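You operate a simulated robot arm through the tools that you are given. There is no shell and no other tool. Be economical: measure what you need, move in short steps, check, and stop when the job is done.

You run a simulated two-armed robot. Do the job below in one go: nothing can be reset, and whatever is moved stays where it is left.

Task
On the top of the rear bench, fold the white cloth in half, so that its two long edges meet.

Only the result counts: the job must be done as asked and must still hold three seconds after the hand-in. Knocking over, shifting, dropping, spilling or breaking anything else fails it. Flat cloth is picked up by pressing the open fingertips on it (5 to 10 N) and closing them slowly along it; thin cloth reads only 2 to 8 mm in the jaws.

Robot
Two 7-joint arms with two-finger grippers on one trunk, on a base that drives. Base frame: it is fixed to the floor where the robot stands at the start and does not move with it; the origin is under the middle of the robot, x ahead of it, y to its left, z up. Units: m, rad, N and s.
The left shoulder is at the start at [0.078, 0.151, 0.963], the right one opposite. With the tool pointing down near the work surface each hand reaches from about 0.34 to 0.8 m from the robot's upright axis, wherever it stands, measured 20 degrees to its own side. Places, roughly: top of the rear bench [0.6, 1, 0.8]. Payload 2.54 kg a hand.
The TCP of each hand is the grasp point between the finger pads, 0.03 m short of the fingertips. In the tool frame z runs along the fingers and y along their closing line. Largest opening 0.116 m; the body of the gripper starts 0.095 m behind the TCP.
Orientation is told as [roll, pitch, yaw] about the base's x, y, z axes, in that order, counted from this pose: with the fingers straight down and closing along the base's y, the tool's x points along the base's -x, its y along +y and its z along -z.

Tools
- The arms move only by the tool move_arm. It takes "left_increments", "right_increments" or both (then of equal length, played together; a hand with none holds still); each is one flat list of numbers, 7 for each row, row after row: the turn, a rotation vector about the base's x, y, z in degrees, then the shift along the base's x, y, z in m, then the opening, from 0 (shut) to 1 (fully open). In form: [ax, ay, az, dx, dy, dz, claw, ax, ay, az, dx, dy, dz, claw, ...]. A call has 1 to 12 rows; each row is the pose to reach, as a shift and turn from the pose commanded when the call began. A row lasts 0.2 s, in which the tool goes at most 0.05 m and 0.15 rad; a call with a longer step from one row to the next is refused whole, and so is a gripper value outside its range. Where a pose cannot be reached the arm comes as near as it can. A force on the tool above 40 N (or 10 N above the force at the start of the call, whichever is more), or a blocked arm, ends the call early, and 0.2 s more pass. The fingers move at their own pace (about 0.072 m/s each) and stop on an object; they squeeze with about 21 N. The grip force told is the motor's: it shows also when the fingers shut on nothing. Time passes only in rows, and 0.2 s behind the last, so rows that repeat a pose let the fingers close. The reply holds the time, the measured pose of the TCP, the force on the tool along the base axes, the opening and the grip force, in the units named above and with some noise, with the torque about the TCP (base axes, N m) and any sound that the robot's microphone picked up.
- Cameras (640 x 400 px; columns grow to the right, rows downward): "scene" is now at [0.1599, -0.0081, 1.1048]; the picture's right is [-0.07, -1.00, 0.00], its down [-0.36, 0.02, -0.93] and it looks along [0.93, -0.06, -0.36] (base axes); focal length 262 px, centre (320, 200). "left" rides on the left gripper at [0.069, 0.015, -0.122] in its tool frame; the picture's right is [-0.22, 0.98, 0.00], its down [-0.83, -0.18, -0.53] and it looks along [-0.52, -0.11, 0.85] (tool axes); focal length 251 px, centre (320, 200). "right" rides on the right gripper at [0.069, -0.015, -0.122] in its tool frame; the picture's right is [0.21, 0.98, 0.00], its down [-0.83, 0.18, -0.53] and it looks along [-0.52, 0.11, 0.85] (tool axes); focal length 251 px, centre (320, 200).
- capture(camera): a new picture of that camera. The clock stands still meanwhile.
- raise_lower(by): slides the trunk up (or, below 0, down) by that many m; the arms and the scene camera ride with it, the base frame stays. It gives what a move gives, with no picture.
- drive_base(legs): drives the robot by 1 to 6 legs, each [ahead, left, turn to the left] in m, m and rad, along the robot's own axes; the way and the turn of a leg run together, so that a leg with both is an arc; at most 1.5 m and 3.142 rad a leg. The arms and the cameras ride along, it lands a little off, and it stops where it bumps. It gives what a move gives.
- turn_head(pan, tilt): turns the head with the scene camera to pan (to the left, within 1.396 rad either way) and tilt (down, from -0.506 to 1.204), counted from straight ahead of the robot. It gives what a move gives.
- probe_pixels(camera, pixels): for up to 12 pixels [column, row] of the newest picture of that camera ("zoom" is the newest enlarged one), the place [x, y, z] in the base frame of the surface seen there, good to about 0.002 m. The clock stands still meanwhile.
- enlarge(camera, box): a new picture of the part [left, top, right, bottom] of that camera's present view, enlarged. The clock stands still meanwhile.
- close_job(): hands the job in; it is judged then, once.

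Keep the steps short. Do not move on a guess: measure, check each grasp and each placing, and mend mistakes. In all there are 80 turns and 58 pictures (those below and enlarged ones count). Leave the grippers open and the arms clear of the work at the hand-in unless told otherwise, and finish with a single line.

The tools are called after ">>>" as name(argument=value, ...) on one line, values as JSON. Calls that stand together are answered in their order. move_arm: Moves the arms, as the interface text tells. Its arguments: {"type":"object","properties":{"left_increments":{"type":"array","items":{"type":"number"}},"right_increments":{"type":"array","items":{"type":"number"}}},"required":[]} The other tools are called the same way: raise_lower (by) slides the trunk up or down; drive_base (legs) drives the base; turn_head (pan, tilt) turns the head that bears the scene camera; capture (camera) takes a picture; probe_pixels (camera, pixels) gives the place of the surface under pixels of a picture; enlarge (camera, box) takes an enlarged picture of a part of a camera's view; close_job () hands the job in.

At the start:

```text
clock: 0.0
left_tcp_pos: [0.4987, 0.2816, 0.9129]
left_ee_rot: [0.0, -0.001, 0.0]
left_wrist_force: [-0.4, -1.3, 0.1]
left_moment: [-0.03, -0.04, 0.03]
left_gripper_width: 0.116
left_gripper_force: 0.0
right_tcp_pos: [0.3196, -0.0968, 0.9927]
right_ee_rot: [0.001, 0.0, -0.003]
right_wrist_force: [0.0, -0.3, 0.1]
right_moment: [-0.01, -0.01, 0.0]
right_gripper_width: 0.116
right_gripper_force: 0.0
trunk travel left (down, up): [-0.2, 0.089]
robot x, y, heading: [-0.0005, 0.004, -0.004]
head pan, tilt: [-0.068, 0.368]
```

scene: 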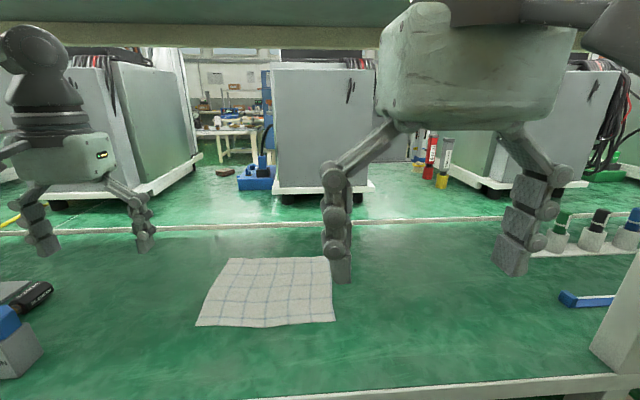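
right: 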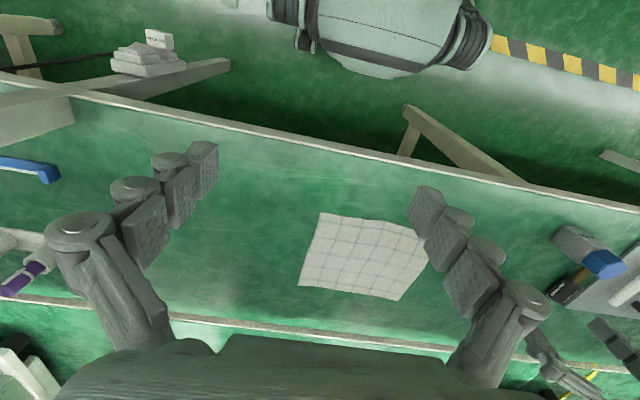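
left: 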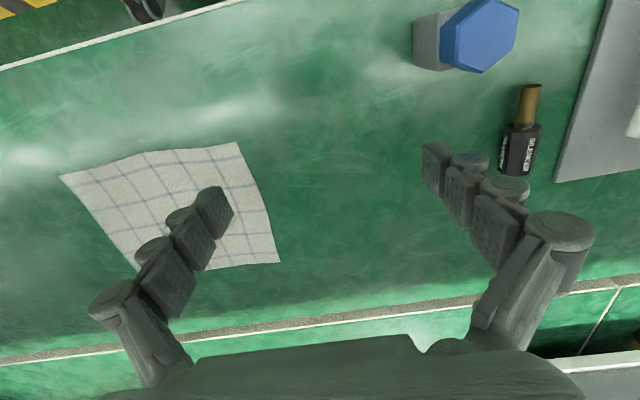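

I see a checked white cloth on the green bench ahead. I'll measure its corners and the bench, to check whether this is the rear bench.

>>> probe_pixels(camera="scene", pixels=[[230, 260], [325, 258], [334, 320], [198, 325], [270, 290], [150, 300], [450, 320], [20, 290], [10, 370], [250, 235], [320, 392], [330, 20]])

>>> turn_head(pan=1.0, tilt=0.5)

>>> capture(camera="scene")

```text
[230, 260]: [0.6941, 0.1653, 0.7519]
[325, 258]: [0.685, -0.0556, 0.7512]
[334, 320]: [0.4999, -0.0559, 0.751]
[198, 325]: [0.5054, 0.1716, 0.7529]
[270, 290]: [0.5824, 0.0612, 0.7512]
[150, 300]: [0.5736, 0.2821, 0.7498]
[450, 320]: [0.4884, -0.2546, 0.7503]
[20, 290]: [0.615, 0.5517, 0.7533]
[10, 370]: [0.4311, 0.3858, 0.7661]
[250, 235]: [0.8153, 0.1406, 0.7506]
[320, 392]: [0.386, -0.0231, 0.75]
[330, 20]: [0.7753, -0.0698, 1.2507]
```

```text
clock: 1.3
left_tcp_pos: [0.4987, 0.2806, 0.9134]
left_ee_rot: [0.0, 0.0, 0.001]
left_wrist_force: [-0.8, 0.3, 0.2]
left_moment: [0.02, 0.02, 0.03]
left_gripper_width: 0.1161
left_gripper_force: 0.0
right_tcp_pos: [0.3191, -0.0974, 0.9933]
right_ee_rot: [0.001, 0.001, -0.001]
right_wrist_force: [-0.4, 0.3, 0.4]
right_moment: [0.01, 0.02, -0.02]
right_gripper_width: 0.1161
right_gripper_force: 0.0
trunk travel left (down, up): [-0.2, 0.089]
robot x, y, heading: [0.0007, -0.0023, -0.001]
head pan, tilt: [1.0, 0.499]
```

```text
54 pictures are left
```

scene: 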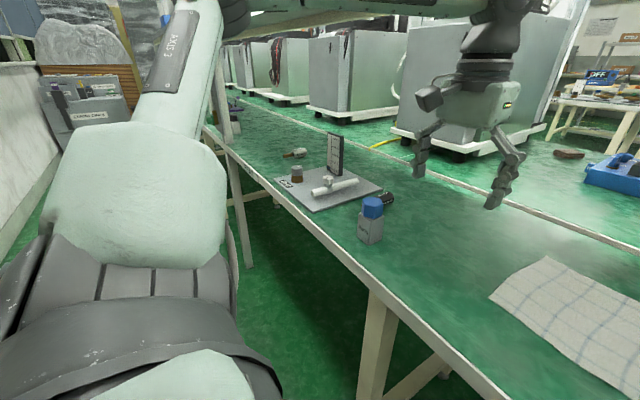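

The bench is one long surface at z≈0.75 that runs along y, so this is the cloth. It measures about 0.22 (y) by 0.19 (x). The arms cover part of it, so I'll look from above with the head tilted and probe the edges.

>>> turn_head(pan=0.1, tilt=0.75)

>>> enlarge(camera="scene", box=[160, 60, 480, 260])

```text
clock: 2.5
left_tcp_pos: [0.4989, 0.2816, 0.913]
left_ee_rot: [0.001, -0.001, 0.002]
left_wrist_force: [0.7, -0.3, -0.4]
left_moment: [-0.02, -0.02, 0.02]
left_gripper_width: 0.1161
left_gripper_force: 0.1
right_tcp_pos: [0.3194, -0.0974, 0.9931]
right_ee_rot: [0.002, 0.002, -0.001]
right_wrist_force: [-0.7, -0.9, 0.4]
right_moment: [0.0, 0.02, 0.03]
right_gripper_width: 0.1161
right_gripper_force: 0.0
trunk travel left (down, up): [-0.2, 0.089]
robot x, y, heading: [-0.0031, 0.0015, 0.0]
head pan, tilt: [0.099, 0.75]
```

```text
2.00 times, centred on (320, 160) of scene
```

zoom: 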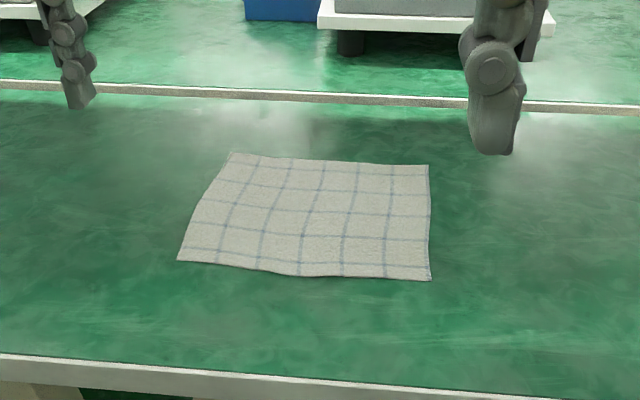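

Now the whole cloth is visible. I'll probe its corners and edge points on the zoomed picture.

>>> probe_pixels(camera="zoom", pixels=[[233, 155], [426, 167], [429, 278], [181, 259], [325, 161], [303, 273], [430, 220], [207, 205], [310, 215], [240, 264], [370, 275], [500, 300]])

```text
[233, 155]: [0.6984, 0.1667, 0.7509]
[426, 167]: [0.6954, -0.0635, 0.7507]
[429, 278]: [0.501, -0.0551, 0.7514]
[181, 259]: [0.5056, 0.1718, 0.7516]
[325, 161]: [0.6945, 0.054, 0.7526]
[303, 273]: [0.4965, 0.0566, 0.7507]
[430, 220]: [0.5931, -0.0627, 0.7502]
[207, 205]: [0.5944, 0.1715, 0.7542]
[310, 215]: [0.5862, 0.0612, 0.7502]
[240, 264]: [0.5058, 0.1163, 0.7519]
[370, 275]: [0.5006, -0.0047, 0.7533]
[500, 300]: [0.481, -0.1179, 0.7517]
```

The cloth's long edges run along y (0.23 m), the near one at x≈0.503 and the far one at x≈0.696. I'll grip both ends of the near edge and fold it onto the far edge. First I bring both hands above the near corners with the jaws about 30 mm open.

>>> move_arm(left_increments=[0, 0, 0, 0.003, -0.024, -0.014, 0.26, 0, 0, 0, 0.006, -0.047, -0.028, 0.26, 0, 0, 0, 0.008, -0.07, -0.042, 0.26, 0, 0, 0, 0.011, -0.093, -0.055, 0.26, 0, 0, 0, 0.014, -0.116, -0.069, 0.26, 0, 0, 0, 0.016, -0.1395, -0.083, 0.26, 0, 0, 0, 0.016, -0.1395, -0.083, 0.26], right_increments=[0, 0, 0, 0.032, 0.012, -0.027, 0.26, 0, 0, 0, 0.064, 0.024, -0.054, 0.26, 0, 0, 0, 0.096, 0.035, -0.082, 0.26, 0, 0, 0, 0.128, 0.047, -0.109, 0.26, 0, 0, 0, 0.16, 0.059, -0.136, 0.26, 0, 0, 0, 0.1926, 0.0704, -0.163, 0.26, 0, 0, 0, 0.1926, 0.0704, -0.163, 0.26])

>>> capture(camera="scene")

```text
clock: 4.1
left_tcp_pos: [0.5142, 0.1418, 0.8301]
left_ee_rot: [0.0, 0.0, 0.002]
left_wrist_force: [0.2, -0.8, 0.0]
left_moment: [0.01, 0.0, 0.0]
left_gripper_width: 0.03
left_gripper_force: 0.0
right_tcp_pos: [0.5131, -0.0234, 0.8314]
right_ee_rot: [0.001, 0.001, -0.001]
right_wrist_force: [0.0, -0.2, -0.2]
right_moment: [0.02, 0.02, 0.02]
right_gripper_width: 0.0301
right_gripper_force: 0.2
trunk travel left (down, up): [-0.2, 0.089]
robot x, y, heading: [-0.0009, 0.0004, -0.003]
head pan, tilt: [0.099, 0.75]
```

```text
52 pictures are left
```

scene: 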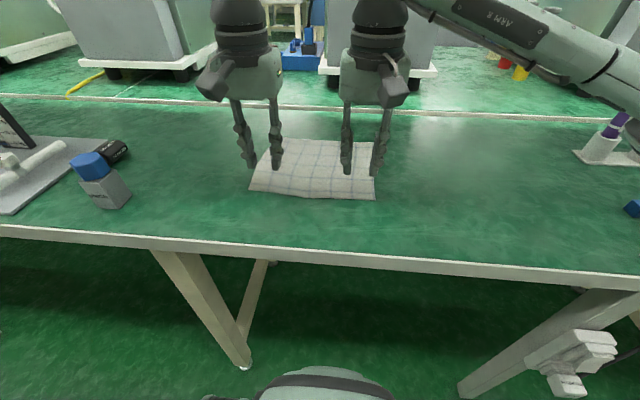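

Both hands are above the near corners. Next I lower until the tips nearly touch the cloth.

>>> move_arm(left_increments=[0, 0, 0, 0, 0, -0.025, 0.26, 0, 0, 0, 0, 0, -0.045, 0.26, 0, 0, 0, 0, 0, -0.049, 0.26, 0, 0, 0, 0, 0, -0.049, 0.26], right_increments=[0, 0, 0, 0, -0.001, -0.025, 0.26, 0, 0, 0, 0, -0.002, -0.045, 0.26, 0, 0, 0, 0, -0.003, -0.049, 0.26, 0, 0, 0, 0, -0.003, -0.049, 0.26])

>>> enlarge(camera="scene", box=[216, 95, 416, 220])

```text
clock: 5.1
left_tcp_pos: [0.5148, 0.1425, 0.7818]
left_ee_rot: [0.0, 0.001, 0.003]
left_wrist_force: [-0.2, 0.1, 0.3]
left_moment: [-0.01, -0.01, -0.03]
left_gripper_width: 0.0303
left_gripper_force: 0.1
right_tcp_pos: [0.5119, -0.0271, 0.7811]
right_ee_rot: [0.003, 0.0, 0.0]
right_wrist_force: [0.0, 0.4, -0.5]
right_moment: [0.02, 0.0, 0.02]
right_gripper_width: 0.0303
right_gripper_force: 0.0
trunk travel left (down, up): [-0.2, 0.089]
robot x, y, heading: [-0.0004, -0.0025, 0.001]
head pan, tilt: [0.099, 0.75]
```

```text
3.20 times, centred on (316, 158) of scene
```

zoom: 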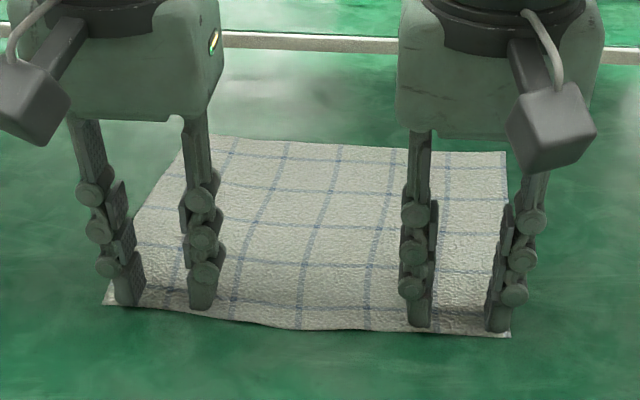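

The fingertips stand right on the two near corners. Now I press in 1 mm steps to find 5–10 N.

>>> move_arm(left_increments=[0, 0, 0, 0, 0, -0.001, 0.26, 0, 0, 0, 0, 0, -0.002, 0.26, 0, 0, 0, 0, 0, -0.003, 0.26, 0, 0, 0, 0, 0, -0.003, 0.26], right_increments=[0, 0, 0, 0, 0, -0.001, 0.26, 0, 0, 0, 0, 0, -0.002, 0.26, 0, 0, 0, 0, 0, -0.003, 0.26, 0, 0, 0, 0, 0, -0.003, 0.26])

```text
clock: 6.1
left_tcp_pos: [0.5145, 0.1409, 0.7802]
left_ee_rot: [0.0, -0.006, 0.002]
left_wrist_force: [0.8, 2.2, 19.9]
left_moment: [0.35, 0.03, 0.03]
left_gripper_width: 0.0312
left_gripper_force: 0.4
right_tcp_pos: [0.5118, -0.028, 0.7809]
right_ee_rot: [0.004, -0.005, -0.001]
right_wrist_force: [4.2, 1.6, 9.4]
right_moment: [0.02, -0.14, 0.01]
right_gripper_width: 0.0309
right_gripper_force: 0.1
trunk travel left (down, up): [-0.2, 0.089]
robot x, y, heading: [0.0013, 0.0005, -0.0]
head pan, tilt: [0.099, 0.75]
```

Left reads 20 N, which is too much, and right 9 N. I'll ease the left up 1.5 mm and then close both jaws slowly.

>>> move_arm(left_increments=[0, 0, 0, 0, 0, 0.0012, 0.26, 0, 0, 0, 0, 0, 0.0012, 0.26, 0, 0, 0, 0, 0, 0.0012, 0.23, 0, 0, 0, 0, 0, 0.0012, 0.2, 0, 0, 0, 0, 0, 0.0012, 0.17, 0, 0, 0, 0, 0, 0.0012, 0.14, 0, 0, 0, 0, 0, 0.0012, 0.11, 0, 0, 0, 0, 0, 0.0012, 0.08, 0, 0, 0, 0, 0, 0.0012, 0.05, 0, 0, 0, 0, 0, 0.0012, 0.02, 0, 0, 0, 0, 0, 0.0012, 0, 0, 0, 0, 0, 0, 0.0012, 0], right_increments=[0, 0, 0, 0, 0, 0, 0.26, 0, 0, 0, 0, 0, 0, 0.26, 0, 0, 0, 0, 0, 0, 0.23, 0, 0, 0, 0, 0, 0, 0.2, 0, 0, 0, 0, 0, 0, 0.17, 0, 0, 0, 0, 0, 0, 0.14, 0, 0, 0, 0, 0, 0, 0.11, 0, 0, 0, 0, 0, 0, 0.08, 0, 0, 0, 0, 0, 0, 0.05, 0, 0, 0, 0, 0, 0, 0.02, 0, 0, 0, 0, 0, 0, 0, 0, 0, 0, 0, 0, 0, 0])

>>> enlarge(camera="scene", box=[216, 95, 416, 220])

```text
clock: 8.7
left_tcp_pos: [0.5143, 0.142, 0.7801]
left_ee_rot: [0.0, -0.002, 0.003]
left_wrist_force: [0.4, 0.3, 0.0]
left_moment: [0.01, 0.02, 0.01]
left_gripper_width: 0.0001
left_gripper_force: 20.9
right_tcp_pos: [0.513, -0.0286, 0.7764]
right_ee_rot: [0.0, 0.0, -0.003]
right_wrist_force: [-1.4, 0.0, 6.1]
right_moment: [-0.02, 0.03, -0.02]
right_gripper_width: 0.0
right_gripper_force: 20.9
trunk travel left (down, up): [-0.2, 0.089]
robot x, y, heading: [0.0011, 0.001, 0.0]
head pan, tilt: [0.099, 0.75]
```

```text
3.20 times, centred on (316, 158) of scene
```

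zoom: 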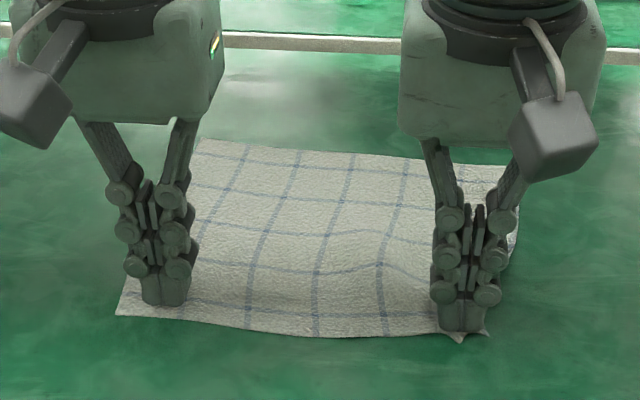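

Both jaws read 0 mm, so nothing is held; the cloth slipped under the tips as the force faded. I'll lift 6 mm, reopen and look.

>>> move_arm(left_increments=[0, 0, 0, 0, 0, 0.006, 0, 0, 0, 0, 0, 0, 0.01, 0, 0, 0, 0, 0, 0, 0.01, 0.26, 0, 0, 0, 0, 0, 0.01, 0.26, 0, 0, 0, 0, 0, 0.01, 0.26], right_increments=[0, 0, 0, 0, 0, 0.006, 0, 0, 0, 0, 0, 0, 0.012, 0, 0, 0, 0, 0, 0, 0.012, 0.26, 0, 0, 0, 0, 0, 0.012, 0.26, 0, 0, 0, 0, 0, 0.012, 0.26])

>>> enlarge(camera="scene", box=[216, 95, 416, 220])

```text
clock: 9.9
left_tcp_pos: [0.5154, 0.1411, 0.7892]
left_ee_rot: [0.001, 0.0, 0.001]
left_wrist_force: [0.9, 0.7, -0.4]
left_moment: [0.02, -0.02, 0.0]
left_gripper_width: 0.0303
left_gripper_force: 0.1
right_tcp_pos: [0.512, -0.03, 0.7899]
right_ee_rot: [0.003, 0.0, -0.001]
right_wrist_force: [0.6, -0.3, -0.1]
right_moment: [0.03, 0.01, -0.03]
right_gripper_width: 0.0302
right_gripper_force: 0.1
trunk travel left (down, up): [-0.2, 0.089]
robot x, y, heading: [-0.0, -0.0023, 0.004]
head pan, tilt: [0.099, 0.75]
```

```text
3.20 times, centred on (316, 158) of scene
```

zoom: 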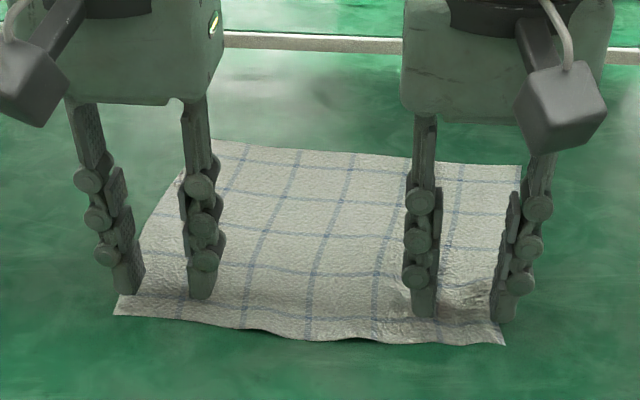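

The cloth is still flat, only slightly shifted. The fingertips evidently rise as the jaws close, so I'll lower while closing. First I measure the near edge again.

>>> probe_pixels(camera="zoom", pixels=[[118, 312], [502, 342], [180, 316], [310, 338], [400, 341], [519, 168], [215, 145], [460, 300]])

```text
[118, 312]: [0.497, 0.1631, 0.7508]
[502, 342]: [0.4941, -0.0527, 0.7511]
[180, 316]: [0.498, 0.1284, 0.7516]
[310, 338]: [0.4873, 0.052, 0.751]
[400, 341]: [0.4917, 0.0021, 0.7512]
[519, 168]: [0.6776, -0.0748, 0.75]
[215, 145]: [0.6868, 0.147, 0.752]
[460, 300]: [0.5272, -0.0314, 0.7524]
```

The near corners are now at (0.497, 0.163) and (0.494, −0.053). I'll re-aim the hands and lower to contact.

>>> move_arm(left_increments=[0, 0, 0, -0.006, -0.006, 0, 0.26, 0, 0, 0, -0.006, -0.006, -0.006, 0.26, 0, 0, 0, -0.006, -0.006, -0.009, 0.26, 0, 0, 0, -0.006, -0.006, -0.01, 0.26, 0, 0, 0, -0.006, -0.006, -0.01, 0.26], right_increments=[0, 0, 0, -0.007, 0.004, 0, 0.26, 0, 0, 0, -0.007, 0.004, -0.006, 0.26, 0, 0, 0, -0.007, 0.004, -0.009, 0.26, 0, 0, 0, -0.007, 0.004, -0.011, 0.26, 0, 0, 0, -0.007, 0.004, -0.012, 0.26])

```text
clock: 11.1
left_tcp_pos: [0.5093, 0.1337, 0.7814]
left_ee_rot: [0.0, -0.006, 0.001]
left_wrist_force: [2.6, -0.6, 6.6]
left_moment: [-0.04, -0.07, 0.02]
left_gripper_width: 0.0304
left_gripper_force: 0.0
right_tcp_pos: [0.5046, -0.0253, 0.7797]
right_ee_rot: [0.004, -0.005, -0.003]
right_wrist_force: [2.0, -1.9, 20.6]
right_moment: [-0.14, -0.01, -0.07]
right_gripper_width: 0.0315
right_gripper_force: 0.5
trunk travel left (down, up): [-0.2, 0.089]
robot x, y, heading: [0.0028, -0.0002, -0.003]
head pan, tilt: [0.099, 0.75]
```

Left reads 7 N and right 20 N. I'll ease the right a little and close halfway, with left lowering slightly, then check the forces.

>>> move_arm(left_increments=[0, 0, 0, 0, 0, -0.0003, 0.24, 0, 0, 0, 0, 0, -0.0006, 0.22, 0, 0, 0, 0, 0, -0.001, 0.2, 0, 0, 0, 0, 0, -0.0013, 0.18, 0, 0, 0, 0, 0, -0.0016, 0.16], right_increments=[0, 0, 0, 0, 0, 0.0008, 0.24, 0, 0, 0, 0, 0, 0.0006, 0.22, 0, 0, 0, 0, 0, 0.0002, 0.2, 0, 0, 0, 0, 0, 0, 0.18, 0, 0, 0, 0, 0, -0.0002, 0.16])

```text
clock: 12.3
left_tcp_pos: [0.5075, 0.1374, 0.7786]
left_ee_rot: [0.0, -0.004, 0.003]
left_wrist_force: [0.4, -0.7, 15.8]
left_moment: [0.01, 0.01, 0.01]
left_gripper_width: 0.0175
left_gripper_force: 0.0
right_tcp_pos: [0.5047, -0.0253, 0.7794]
right_ee_rot: [0.005, -0.002, -0.001]
right_wrist_force: [-0.1, -2.6, 24.7]
right_moment: [-0.32, 0.06, 0.01]
right_gripper_width: 0.0179
right_gripper_force: 0.0
trunk travel left (down, up): [-0.2, 0.089]
robot x, y, heading: [-0.0032, 0.0024, 0.001]
head pan, tilt: [0.099, 0.75]
```

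Forces are still high (16 N and 25 N). I'll look at whether a ridge has formed.

>>> enlarge(camera="scene", box=[236, 125, 396, 225])

>>> enlarge(camera="left", box=[160, 60, 480, 260])

```text
4.00 times, centred on (316, 175) of scene
```

zoom: 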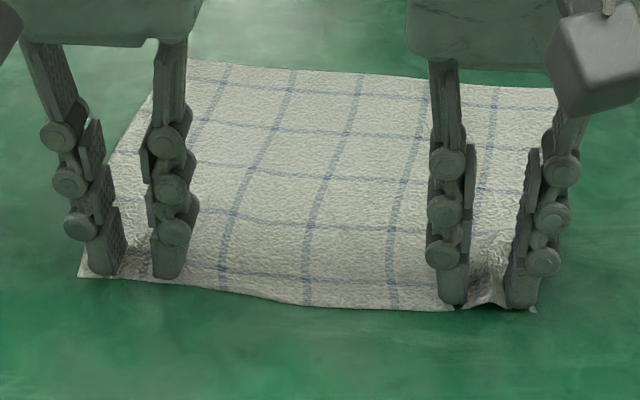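

```text
2.00 times, centred on (320, 160) of left
```

zoom: 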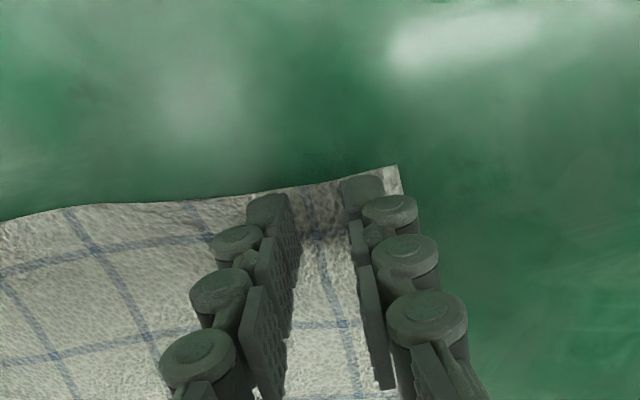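

The right shows a clear ridge between its fingertips, and the left is beginning one. I'll keep the pressure and close on slowly.

>>> move_arm(left_increments=[0, 0, 0, 0, 0, -0.0002, 0.14, 0, 0, 0, 0, 0, -0.0004, 0.12, 0, 0, 0, 0, 0, -0.0006, 0.1, 0, 0, 0, 0, 0, -0.0008, 0.08, 0, 0, 0, 0, 0, -0.001, 0.06, 0, 0, 0, 0, 0, -0.0012, 0.04, 0, 0, 0, 0, 0, -0.0014, 0.02, 0, 0, 0, 0, 0, -0.0014, 0, 0, 0, 0, 0, 0, -0.0014, 0], right_increments=[0, 0, 0, 0, 0, 0, 0.14, 0, 0, 0, 0, 0, 0, 0.12, 0, 0, 0, 0, 0, -0.0002, 0.1, 0, 0, 0, 0, 0, -0.0004, 0.08, 0, 0, 0, 0, 0, -0.0006, 0.06, 0, 0, 0, 0, 0, -0.0008, 0.04, 0, 0, 0, 0, 0, -0.001, 0.02, 0, 0, 0, 0, 0, -0.001, 0, 0, 0, 0, 0, 0, -0.001, 0])

>>> enlarge(camera="scene", box=[236, 125, 396, 225])

```text
clock: 14.3
left_tcp_pos: [0.5074, 0.1347, 0.7787]
left_ee_rot: [-0.001, -0.004, 0.0]
left_wrist_force: [-0.9, -2.0, 14.4]
left_moment: [-0.09, -0.03, -0.01]
left_gripper_width: 0.0002
left_gripper_force: 21.4
right_tcp_pos: [0.5037, -0.0255, 0.7793]
right_ee_rot: [0.002, -0.003, -0.004]
right_wrist_force: [1.5, 3.3, 15.5]
right_moment: [0.16, -0.04, -0.01]
right_gripper_width: 0.0026
right_gripper_force: 19.3
trunk travel left (down, up): [-0.2, 0.089]
robot x, y, heading: [-0.0024, 0.0022, 0.003]
head pan, tilt: [0.099, 0.75]
```

```text
4.00 times, centred on (316, 175) of scene
```

zoom: 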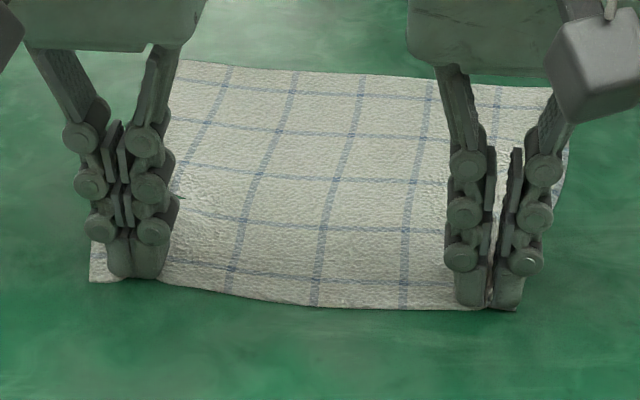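

The right holds cloth (2.6 mm); the left missed again. The right stays gripped with its pressure eased while I lift the left, reopen it and look.

>>> move_arm(left_increments=[0, 0, 0, 0, 0, 0.005, 0, 0, 0, 0, 0, 0, 0.012, 0, 0, 0, 0, 0, 0, 0.012, 0.26, 0, 0, 0, 0, 0, 0.012, 0.26, 0, 0, 0, 0, 0, 0.012, 0.26], right_increments=[0, 0, 0, 0, 0, 0.001, 0, 0, 0, 0, 0, 0, 0.002, 0, 0, 0, 0, 0, 0, 0.002, 0, 0, 0, 0, 0, 0, 0.002, 0, 0, 0, 0, 0, 0, 0.002, 0])

>>> enlarge(camera="scene", box=[236, 125, 396, 225])

```text
clock: 15.5
left_tcp_pos: [0.5085, 0.1364, 0.7873]
left_ee_rot: [0.0, -0.003, 0.001]
left_wrist_force: [0.1, 0.2, 0.1]
left_moment: [-0.02, 0.0, -0.03]
left_gripper_width: 0.0304
left_gripper_force: 0.0
right_tcp_pos: [0.5041, -0.0249, 0.7802]
right_ee_rot: [0.001, -0.003, -0.002]
right_wrist_force: [0.0, -1.7, 5.1]
right_moment: [0.16, 0.04, 0.01]
right_gripper_width: 0.0047
right_gripper_force: 26.6
trunk travel left (down, up): [-0.2, 0.089]
robot x, y, heading: [0.0018, -0.0019, -0.003]
head pan, tilt: [0.099, 0.75]
```

```text
4.00 times, centred on (316, 175) of scene
```

zoom: 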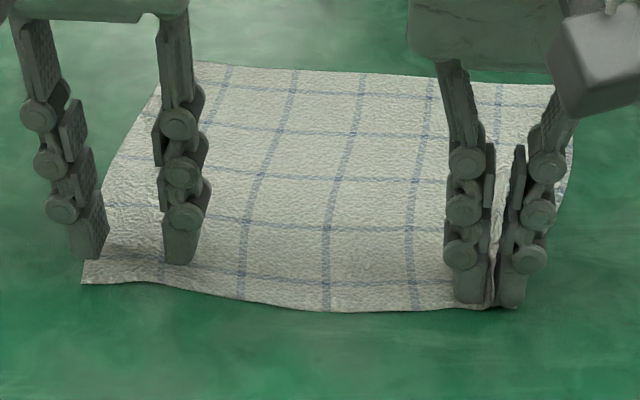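

The right grip is firm (4.7 mm). I'll probe the left corner to re-aim the left hand.

>>> probe_pixels(camera="zoom", pixels=[[84, 281], [140, 281], [210, 293], [108, 190], [100, 225]])

```text
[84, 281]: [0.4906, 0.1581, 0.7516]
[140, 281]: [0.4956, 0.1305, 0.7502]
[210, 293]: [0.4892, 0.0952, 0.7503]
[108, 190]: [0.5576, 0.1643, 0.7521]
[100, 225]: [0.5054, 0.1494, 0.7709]
```

I shift the left hand 10 mm inward and 3 mm nearer, and press harder than before (about 20 N), as worked on the right.

>>> move_arm(left_increments=[0, 0, 0, -0.003, -0.01, 0, 0.26, 0, 0, 0, -0.003, -0.01, -0.006, 0.26, 0, 0, 0, -0.003, -0.01, -0.009, 0.26, 0, 0, 0, -0.003, -0.01, -0.0105, 0.26, 0, 0, 0, -0.003, -0.01, -0.0108, 0.26, 0, 0, 0, -0.003, -0.01, -0.0108, 0.24, 0, 0, 0, -0.003, -0.01, -0.0108, 0.21, 0, 0, 0, -0.003, -0.01, -0.0108, 0.18])

>>> enlarge(camera="left", box=[160, 60, 480, 260])

```text
clock: 17.3
left_tcp_pos: [0.5058, 0.1243, 0.7793]
left_ee_rot: [-0.004, -0.004, 0.003]
left_wrist_force: [1.1, -0.7, 29.1]
left_moment: [-0.09, 0.0, 0.03]
left_gripper_width: 0.0214
left_gripper_force: 0.1
right_tcp_pos: [0.5043, -0.0265, 0.7822]
right_ee_rot: [0.002, -0.004, 0.001]
right_wrist_force: [-0.6, 1.1, 0.8]
right_moment: [-0.23, 0.05, -0.02]
right_gripper_width: 0.0013
right_gripper_force: 16.6
trunk travel left (down, up): [-0.2, 0.089]
robot x, y, heading: [0.0012, -0.0008, -0.004]
head pan, tilt: [0.099, 0.75]
```

```text
2.00 times, centred on (320, 160) of left
```

zoom: 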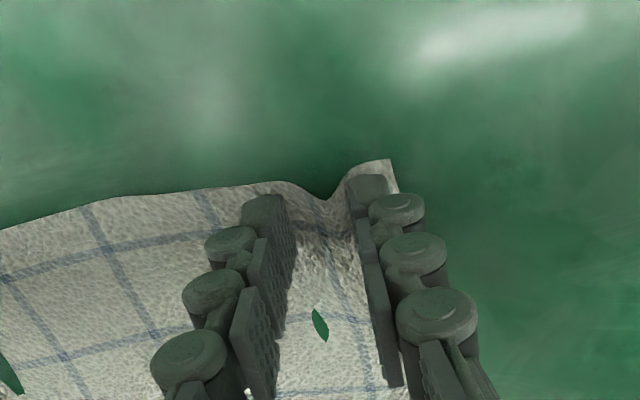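

Now the left shows a ridge between its tips at 29 N. I'll keep this depth and close on.

>>> move_arm(left_increments=[0, 0, 0, 0, 0, 0.0003, 0.16, 0, 0, 0, 0, 0, 0.0003, 0.14, 0, 0, 0, 0, 0, 0.0003, 0.12, 0, 0, 0, 0, 0, 0.0003, 0.1, 0, 0, 0, 0, 0, 0.0003, 0.08, 0, 0, 0, 0, 0, 0.0001, 0.06, 0, 0, 0, 0, 0, -0.0001, 0.04, 0, 0, 0, 0, 0, -0.0003, 0.02, 0, 0, 0, 0, 0, -0.0004, 0, 0, 0, 0, 0, 0, -0.0004, 0])

>>> enlarge(camera="scene", box=[236, 125, 396, 225])

```text
clock: 19.5
left_tcp_pos: [0.5052, 0.1249, 0.7796]
left_ee_rot: [-0.001, -0.001, 0.003]
left_wrist_force: [-2.1, -0.2, 16.8]
left_moment: [0.0, 0.05, 0.0]
left_gripper_width: 0.0
left_gripper_force: 20.8
right_tcp_pos: [0.5034, -0.0257, 0.7797]
right_ee_rot: [0.0, -0.003, -0.001]
right_wrist_force: [-0.6, 2.2, -0.8]
right_moment: [0.08, 0.0, -0.03]
right_gripper_width: 0.0033
right_gripper_force: 20.1
trunk travel left (down, up): [-0.2, 0.089]
robot x, y, heading: [0.0023, 0.0002, -0.001]
head pan, tilt: [0.099, 0.75]
```

```text
4.00 times, centred on (316, 175) of scene
```

zoom: 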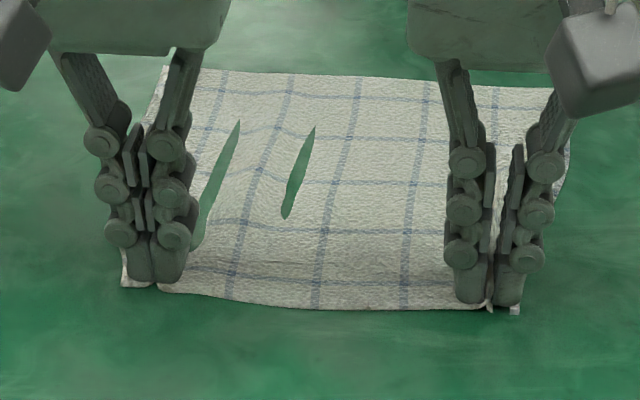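

The green slits are just the bench showing through a hair-thin ripple. The left jaw is empty once more. I'll lift it, reopen wider (40 mm) and look with the left camera.

>>> move_arm(left_increments=[0, 0, 0, 0, 0, 0.005, 0, 0, 0, 0, 0, 0, 0.012, 0, 0, 0, 0, 0, 0, 0.012, 0.3, 0, 0, 0, 0, 0, 0.012, 0.35, 0, 0, 0, 0, 0, 0.012, 0.35])

>>> enlarge(camera="left", box=[160, 60, 480, 260])

```text
clock: 20.7
left_tcp_pos: [0.506, 0.1268, 0.7892]
left_ee_rot: [-0.002, 0.001, 0.001]
left_wrist_force: [-0.2, -0.2, -0.2]
left_moment: [0.01, 0.0, -0.01]
left_gripper_width: 0.0404
left_gripper_force: 0.0
right_tcp_pos: [0.5045, -0.0253, 0.7795]
right_ee_rot: [0.002, 0.0, -0.002]
right_wrist_force: [0.1, 1.9, 7.1]
right_moment: [-0.08, -0.11, 0.01]
right_gripper_width: 0.0004
right_gripper_force: 18.7
trunk travel left (down, up): [-0.2, 0.089]
robot x, y, heading: [0.0008, -0.0043, 0.0]
head pan, tilt: [0.099, 0.75]
```

```text
2.00 times, centred on (320, 160) of left
```

zoom: 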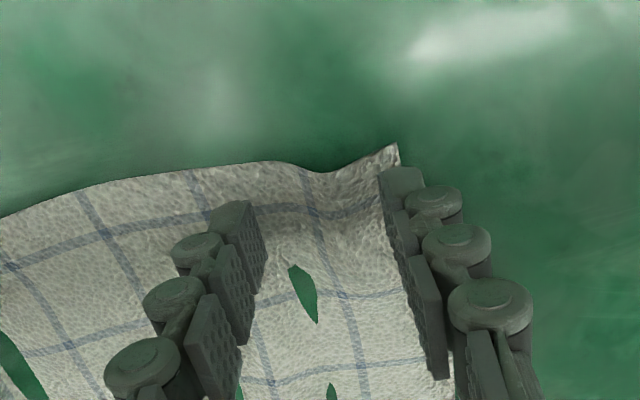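

A fold is standing between the left tips, but the outer finger is near the cloth's side edge. I'll shift 8 mm inward and 4 mm deeper in x, then press and close to half.

>>> move_arm(left_increments=[0, 0, 0, 0.003, -0.008, 0, 0.35, 0, 0, 0, 0.003, -0.008, -0.006, 0.35, 0, 0, 0, 0.003, -0.008, -0.009, 0.35, 0, 0, 0, 0.003, -0.008, -0.0105, 0.35, 0, 0, 0, 0.003, -0.008, -0.0115, 0.35, 0, 0, 0, 0.003, -0.008, -0.0115, 0.32, 0, 0, 0, 0.003, -0.008, -0.0115, 0.29, 0, 0, 0, 0.003, -0.008, -0.0115, 0.26, 0, 0, 0, 0.003, -0.008, -0.0115, 0.23, 0, 0, 0, 0.003, -0.008, -0.0115, 0.2])

>>> enlarge(camera="left", box=[160, 60, 480, 260])

```text
clock: 22.9
left_tcp_pos: [0.5087, 0.1168, 0.7805]
left_ee_rot: [-0.001, -0.005, 0.002]
left_wrist_force: [2.2, 4.2, 31.8]
left_moment: [0.31, -0.04, -0.07]
left_gripper_width: 0.0232
left_gripper_force: 4.5
right_tcp_pos: [0.5035, -0.0252, 0.7804]
right_ee_rot: [0.003, -0.003, -0.002]
right_wrist_force: [-0.2, 1.7, -0.8]
right_moment: [-0.04, -0.01, -0.03]
right_gripper_width: 0.0042
right_gripper_force: 22.5
trunk travel left (down, up): [-0.2, 0.089]
robot x, y, heading: [-0.0015, 0.0039, 0.001]
head pan, tilt: [0.099, 0.75]
```

```text
2.00 times, centred on (320, 160) of left
```

zoom: 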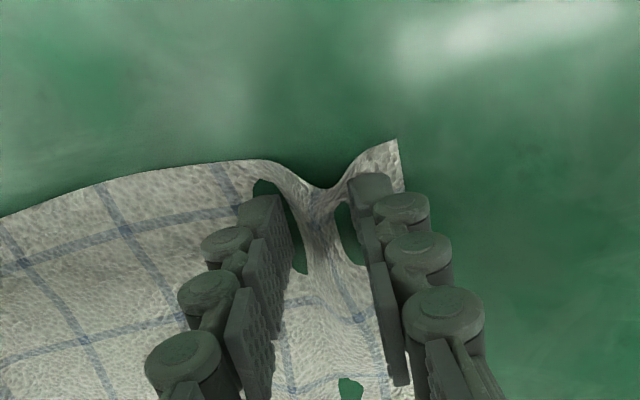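

A tall ridge now stands between the left tips. I'll close the rest.

>>> move_arm(left_increments=[0, 0, 0, 0, 0, 0, 0.18, 0, 0, 0, 0, 0, 0, 0.16, 0, 0, 0, 0, 0, 0, 0.14, 0, 0, 0, 0, 0, 0, 0.12, 0, 0, 0, 0, 0, 0, 0.1, 0, 0, 0, 0, 0, 0, 0.08, 0, 0, 0, 0, 0, 0, 0.06, 0, 0, 0, 0, 0, 0, 0.04, 0, 0, 0, 0, 0, 0, 0.02, 0, 0, 0, 0, 0, 0, 0, 0, 0, 0, 0, 0, 0, 0])

>>> enlarge(camera="scene", box=[236, 125, 396, 225])

>>> enlarge(camera="left", box=[160, 60, 480, 260])

```text
clock: 25.3
left_tcp_pos: [0.5074, 0.1158, 0.7794]
left_ee_rot: [-0.004, -0.002, 0.0]
left_wrist_force: [-1.5, -20.8, 17.5]
left_moment: [-1.07, 0.24, 0.15]
left_gripper_width: 0.0019
left_gripper_force: 21.2
right_tcp_pos: [0.5037, -0.0245, 0.7807]
right_ee_rot: [0.004, 0.0, 0.0]
right_wrist_force: [-0.1, 15.2, -0.4]
right_moment: [0.38, 0.07, 0.05]
right_gripper_width: 0.0026
right_gripper_force: 20.9
trunk travel left (down, up): [-0.2, 0.089]
robot x, y, heading: [-0.0003, 0.001, 0.005]
head pan, tilt: [0.099, 0.75]
```

```text
4.00 times, centred on (316, 175) of scene
```

zoom: 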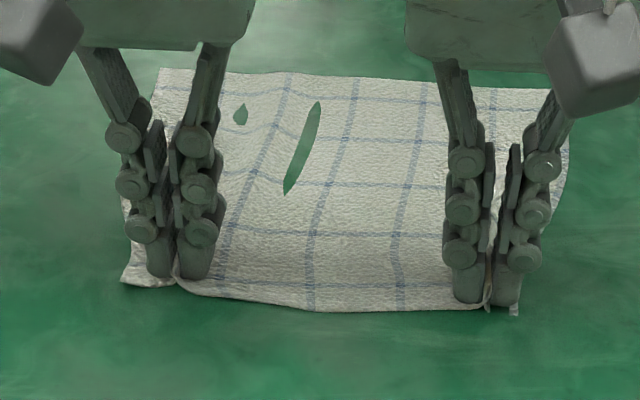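

```text
2.00 times, centred on (320, 160) of left
```

zoom: 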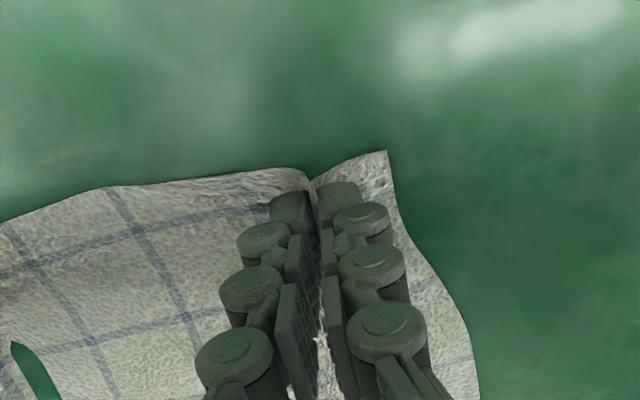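

Both jaws hold cloth (about 2 and 3 mm), but it is taut, at ±15–20 N along y. I'll bring the hands 4 mm together each and lift gently 15 mm.

>>> move_arm(left_increments=[0, 0, 0, 0, -0.002, 0.001, 0, 0, 0, 0, 0, -0.004, 0.003, 0, 0, 0, 0, 0, -0.004, 0.006, 0, 0, 0, 0, 0.002, -0.004, 0.01, 0, 0, 0, 0, 0.003, -0.004, 0.015, 0, 0, 0, 0, 0.003, -0.004, 0.018, 0], right_increments=[0, 0, 0, 0, 0.002, 0.001, 0, 0, 0, 0, 0, 0.004, 0.003, 0, 0, 0, 0, 0, 0.004, 0.006, 0, 0, 0, 0, 0.002, 0.004, 0.01, 0, 0, 0, 0, 0.003, 0.004, 0.015, 0, 0, 0, 0, 0.003, 0.004, 0.018, 0])

>>> enlarge(camera="scene", box=[216, 95, 416, 220])

```text
clock: 26.7
left_tcp_pos: [0.5126, 0.1133, 0.7965]
left_ee_rot: [0.003, 0.0, 0.003]
left_wrist_force: [-0.1, -3.5, 0.5]
left_moment: [-0.48, 0.04, 0.03]
left_gripper_width: 0.0016
left_gripper_force: 18.0
right_tcp_pos: [0.5081, -0.0214, 0.7966]
right_ee_rot: [0.001, 0.0, -0.002]
right_wrist_force: [-0.3, 1.6, 3.3]
right_moment: [0.03, 0.02, 0.03]
right_gripper_width: 0.0017
right_gripper_force: 22.4
trunk travel left (down, up): [-0.2, 0.089]
robot x, y, heading: [-0.0009, -0.0037, 0.0]
head pan, tilt: [0.099, 0.75]
```

```text
3.20 times, centred on (316, 158) of scene
```

zoom: 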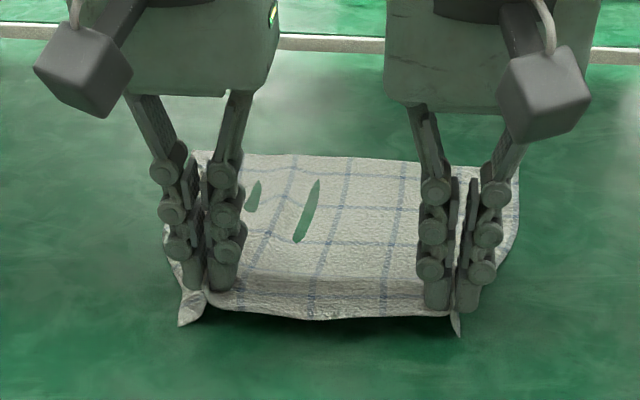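

Both near corners are lifted and held. I'll measure the far edge to set the target.

>>> probe_pixels(camera="zoom", pixels=[[200, 155], [295, 156], [400, 161], [516, 168], [518, 215], [182, 322], [458, 332], [300, 316], [400, 312]])

```text
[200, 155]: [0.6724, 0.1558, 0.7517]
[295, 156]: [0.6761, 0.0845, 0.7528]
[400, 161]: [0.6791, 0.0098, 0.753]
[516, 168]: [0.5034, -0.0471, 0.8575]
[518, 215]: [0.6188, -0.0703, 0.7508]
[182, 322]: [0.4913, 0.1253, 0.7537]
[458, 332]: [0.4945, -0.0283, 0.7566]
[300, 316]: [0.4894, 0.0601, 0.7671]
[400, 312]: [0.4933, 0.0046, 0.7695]
```

The far edge lies at x≈0.673–0.680. I'll carry both hands together on an arc over the fold line (x≈0.585), tilting the fingers forward to 45° so the edge turns over, and stop 45 mm above the bench.

>>> move_arm(left_increments=[0, -8, 0, -0.002, 0, 0.018, 0, 0, -16, 0, 0.002, 0, 0.035, 0, 0, -24, 0, 0.015, 0, 0.048, 0, 0, -32, 0, 0.0335, 0, 0.054, 0, 0, -40, 0, 0.056, 0, 0.0535, 0, 0, -45, 0, 0.079, 0, 0.049, 0, 0, -45, 0, 0.101, 0, 0.039, 0, 0, -45, 0, 0.118, 0, 0.026, 0, 0, -45, 0, 0.118, 0, 0.026, 0], right_increments=[0, -8, 0, -0.002, 0, 0.018, 0, 0, -16, 0, 0.002, 0, 0.035, 0, 0, -24, 0, 0.015, 0, 0.048, 0, 0, -32, 0, 0.0335, 0, 0.054, 0, 0, -40, 0, 0.056, 0, 0.0535, 0, 0, -45, 0, 0.079, 0, 0.049, 0, 0, -45, 0, 0.101, 0, 0.039, 0, 0, -45, 0, 0.12, 0, 0.026, 0, 0, -45, 0, 0.12, 0, 0.026, 0])

>>> enlarge(camera="scene", box=[216, 95, 416, 220])

>>> capture(camera="left")

```text
clock: 28.7
left_tcp_pos: [0.6316, 0.1141, 0.8237]
left_ee_rot: [0.0, -0.784, 0.001]
left_wrist_force: [-2.2, 0.5, 2.5]
left_moment: [-0.06, -0.01, -0.04]
left_gripper_width: 0.0012
left_gripper_force: 18.7
right_tcp_pos: [0.6276, -0.021, 0.8231]
right_ee_rot: [0.001, -0.787, -0.002]
right_wrist_force: [1.6, 0.8, -0.7]
right_moment: [0.01, 0.01, 0.0]
right_gripper_width: 0.0045
right_gripper_force: 25.2
trunk travel left (down, up): [-0.2, 0.089]
robot x, y, heading: [-0.0018, 0.001, 0.002]
head pan, tilt: [0.099, 0.75]
```

```text
3.20 times, centred on (316, 158) of scene
```

zoom: 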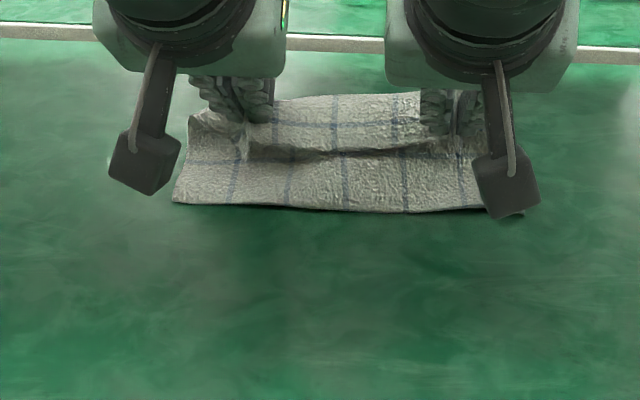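

```text
36 pictures are left
```

left: 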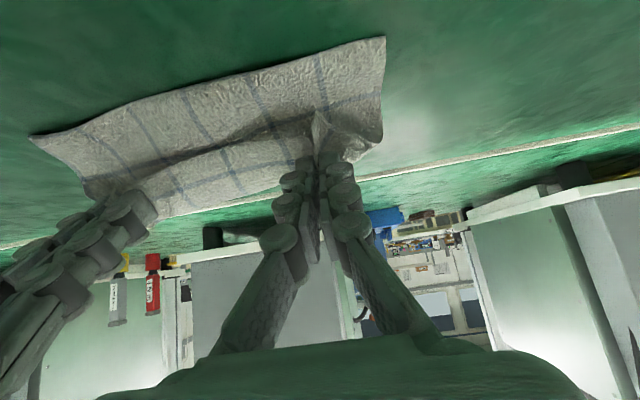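

The cloth is folding over nicely. I'll probe the fold line and the flap's edge.

>>> probe_pixels(camera="zoom", pixels=[[178, 198], [290, 205], [400, 208], [300, 100], [400, 95], [195, 118], [300, 150], [400, 150]])

>>> probe_pixels(camera="left", pixels=[[383, 40], [380, 138], [36, 138], [90, 192], [230, 208], [200, 80], [230, 195]])

```text
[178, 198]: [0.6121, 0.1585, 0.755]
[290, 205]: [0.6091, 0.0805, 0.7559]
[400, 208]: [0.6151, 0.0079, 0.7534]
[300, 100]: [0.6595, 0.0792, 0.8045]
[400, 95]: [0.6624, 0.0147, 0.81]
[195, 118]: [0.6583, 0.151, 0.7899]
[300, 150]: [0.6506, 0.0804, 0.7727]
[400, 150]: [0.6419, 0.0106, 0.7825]
```

```text
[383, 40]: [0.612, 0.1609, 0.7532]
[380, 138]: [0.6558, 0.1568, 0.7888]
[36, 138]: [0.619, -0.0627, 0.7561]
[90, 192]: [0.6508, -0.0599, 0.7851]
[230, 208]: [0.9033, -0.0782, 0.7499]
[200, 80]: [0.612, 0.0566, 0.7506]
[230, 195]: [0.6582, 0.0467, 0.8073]
```

The fold line sits at x≈0.61 but the far edge of the lower layer is hidden under the flap. I'll lower 30 mm straight down so that the flap ends short and the far edge shows.

>>> move_arm(left_increments=[0, 0, 0, 0, 0, -0.01, 0, 0, 0, 0, 0, 0, -0.02, 0, 0, 0, 0, 0, 0, -0.03, 0, 0, 0, 0, 0, 0, -0.03, 0], right_increments=[0, 0, 0, 0, 0, -0.01, 0, 0, 0, 0, 0, 0, -0.02, 0, 0, 0, 0, 0, 0, -0.03, 0, 0, 0, 0, 0, 0, -0.03, 0])

>>> enlarge(camera="scene", box=[216, 95, 416, 220])

>>> capture(camera="left")

```text
clock: 29.7
left_tcp_pos: [0.6294, 0.1137, 0.7914]
left_ee_rot: [0.0, -0.786, 0.003]
left_wrist_force: [-0.4, 0.7, 0.7]
left_moment: [-0.03, -0.02, -0.01]
left_gripper_width: 0.0007
left_gripper_force: 16.6
right_tcp_pos: [0.6277, -0.02, 0.7919]
right_ee_rot: [0.003, -0.786, -0.002]
right_wrist_force: [0.0, 0.6, 1.0]
right_moment: [0.03, 0.01, 0.04]
right_gripper_width: 0.0035
right_gripper_force: 18.8
trunk travel left (down, up): [-0.2, 0.089]
robot x, y, heading: [0.0022, 0.0005, -0.003]
head pan, tilt: [0.099, 0.75]
```

```text
3.20 times, centred on (316, 158) of scene
```

zoom: 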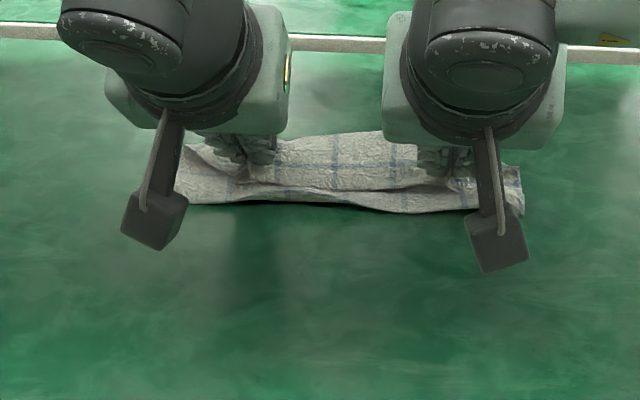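

```text
34 pictures are left
```

left: 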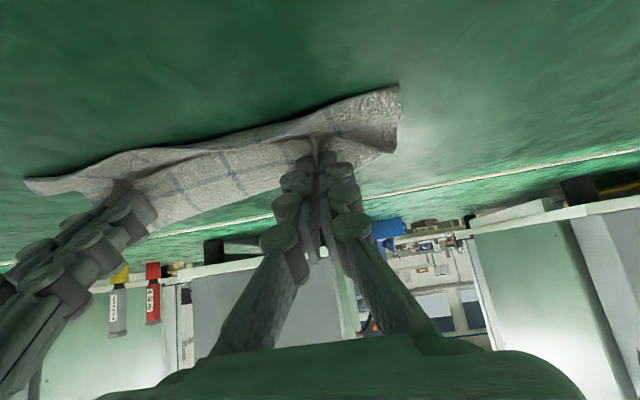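

I'll probe the far visible part of the cloth and the fold again.

>>> probe_pixels(camera="zoom", pixels=[[320, 138], [320, 148], [320, 160], [350, 136], [385, 134], [510, 168], [180, 150], [190, 200], [320, 203], [400, 210], [505, 190], [300, 175]])

>>> probe_pixels(camera="left", pixels=[[398, 90], [395, 148], [200, 215], [160, 222], [240, 190], [260, 182], [30, 182]])

```text
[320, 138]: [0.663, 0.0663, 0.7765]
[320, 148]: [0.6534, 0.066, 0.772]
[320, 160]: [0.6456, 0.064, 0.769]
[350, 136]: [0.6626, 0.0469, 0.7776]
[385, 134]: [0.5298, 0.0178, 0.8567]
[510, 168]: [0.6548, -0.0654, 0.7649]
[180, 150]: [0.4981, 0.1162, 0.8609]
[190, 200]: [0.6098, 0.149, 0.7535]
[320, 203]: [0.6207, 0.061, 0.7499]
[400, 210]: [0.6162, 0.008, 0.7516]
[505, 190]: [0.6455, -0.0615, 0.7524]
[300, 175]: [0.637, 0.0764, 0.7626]
```

```text
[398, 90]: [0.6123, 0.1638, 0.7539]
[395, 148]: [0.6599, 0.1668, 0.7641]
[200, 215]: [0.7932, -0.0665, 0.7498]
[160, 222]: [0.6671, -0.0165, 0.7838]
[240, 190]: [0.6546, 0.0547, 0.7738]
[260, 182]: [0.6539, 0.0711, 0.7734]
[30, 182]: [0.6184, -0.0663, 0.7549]
```

The flap edge is at x≈0.663 and z≈0.777, and the lower far edge hides just behind it (no further than about x 0.70). I'll draw the flap 20 mm further ahead, staying low, to take out the sag.

>>> move_arm(left_increments=[0, 0, 0, 0.007, 0, 0, 0, 0, 0, 0, 0.014, 0, 0, 0, 0, 0, 0, 0.02, 0, -0.003, 0, 0, 0, 0, 0.02, 0, -0.006, 0, 0, 0, 0, 0.02, 0, -0.006, 0], right_increments=[0, 0, 0, 0.007, 0, 0, 0, 0, 0, 0, 0.014, 0, 0, 0, 0, 0, 0, 0.02, 0, -0.003, 0, 0, 0, 0, 0.02, 0, -0.006, 0, 0, 0, 0, 0.02, 0, -0.006, 0])

>>> enlarge(camera="scene", box=[216, 95, 416, 220])

>>> enlarge(camera="left", box=[0, 20, 448, 300])

```text
clock: 30.9
left_tcp_pos: [0.6505, 0.1144, 0.7866]
left_ee_rot: [-0.002, -0.785, 0.001]
left_wrist_force: [-0.6, 0.1, -0.7]
left_moment: [0.11, -0.01, 0.05]
left_gripper_width: 0.004
left_gripper_force: 24.1
right_tcp_pos: [0.6487, -0.0205, 0.7859]
right_ee_rot: [0.006, -0.786, -0.001]
right_wrist_force: [-0.2, 0.2, 1.1]
right_moment: [0.08, -0.03, 0.05]
right_gripper_width: 0.0011
right_gripper_force: 20.5
trunk travel left (down, up): [-0.2, 0.089]
robot x, y, heading: [0.0012, 0.0021, -0.004]
head pan, tilt: [0.099, 0.75]
```

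```text
3.20 times, centred on (316, 158) of scene
```

zoom: 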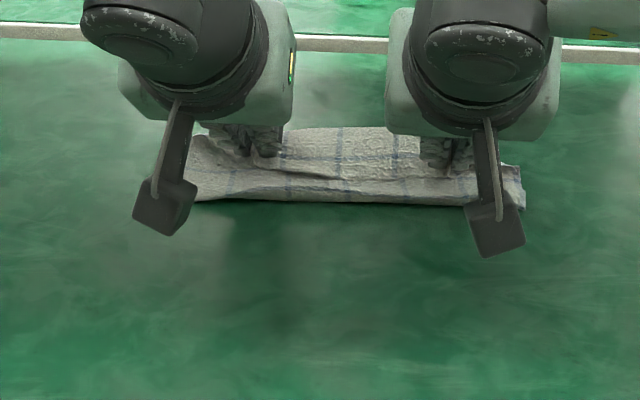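

```text
1.43 times, centred on (224, 160) of left
```

zoom: 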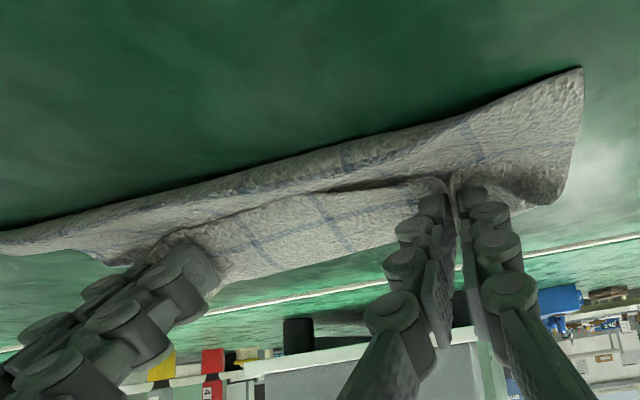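

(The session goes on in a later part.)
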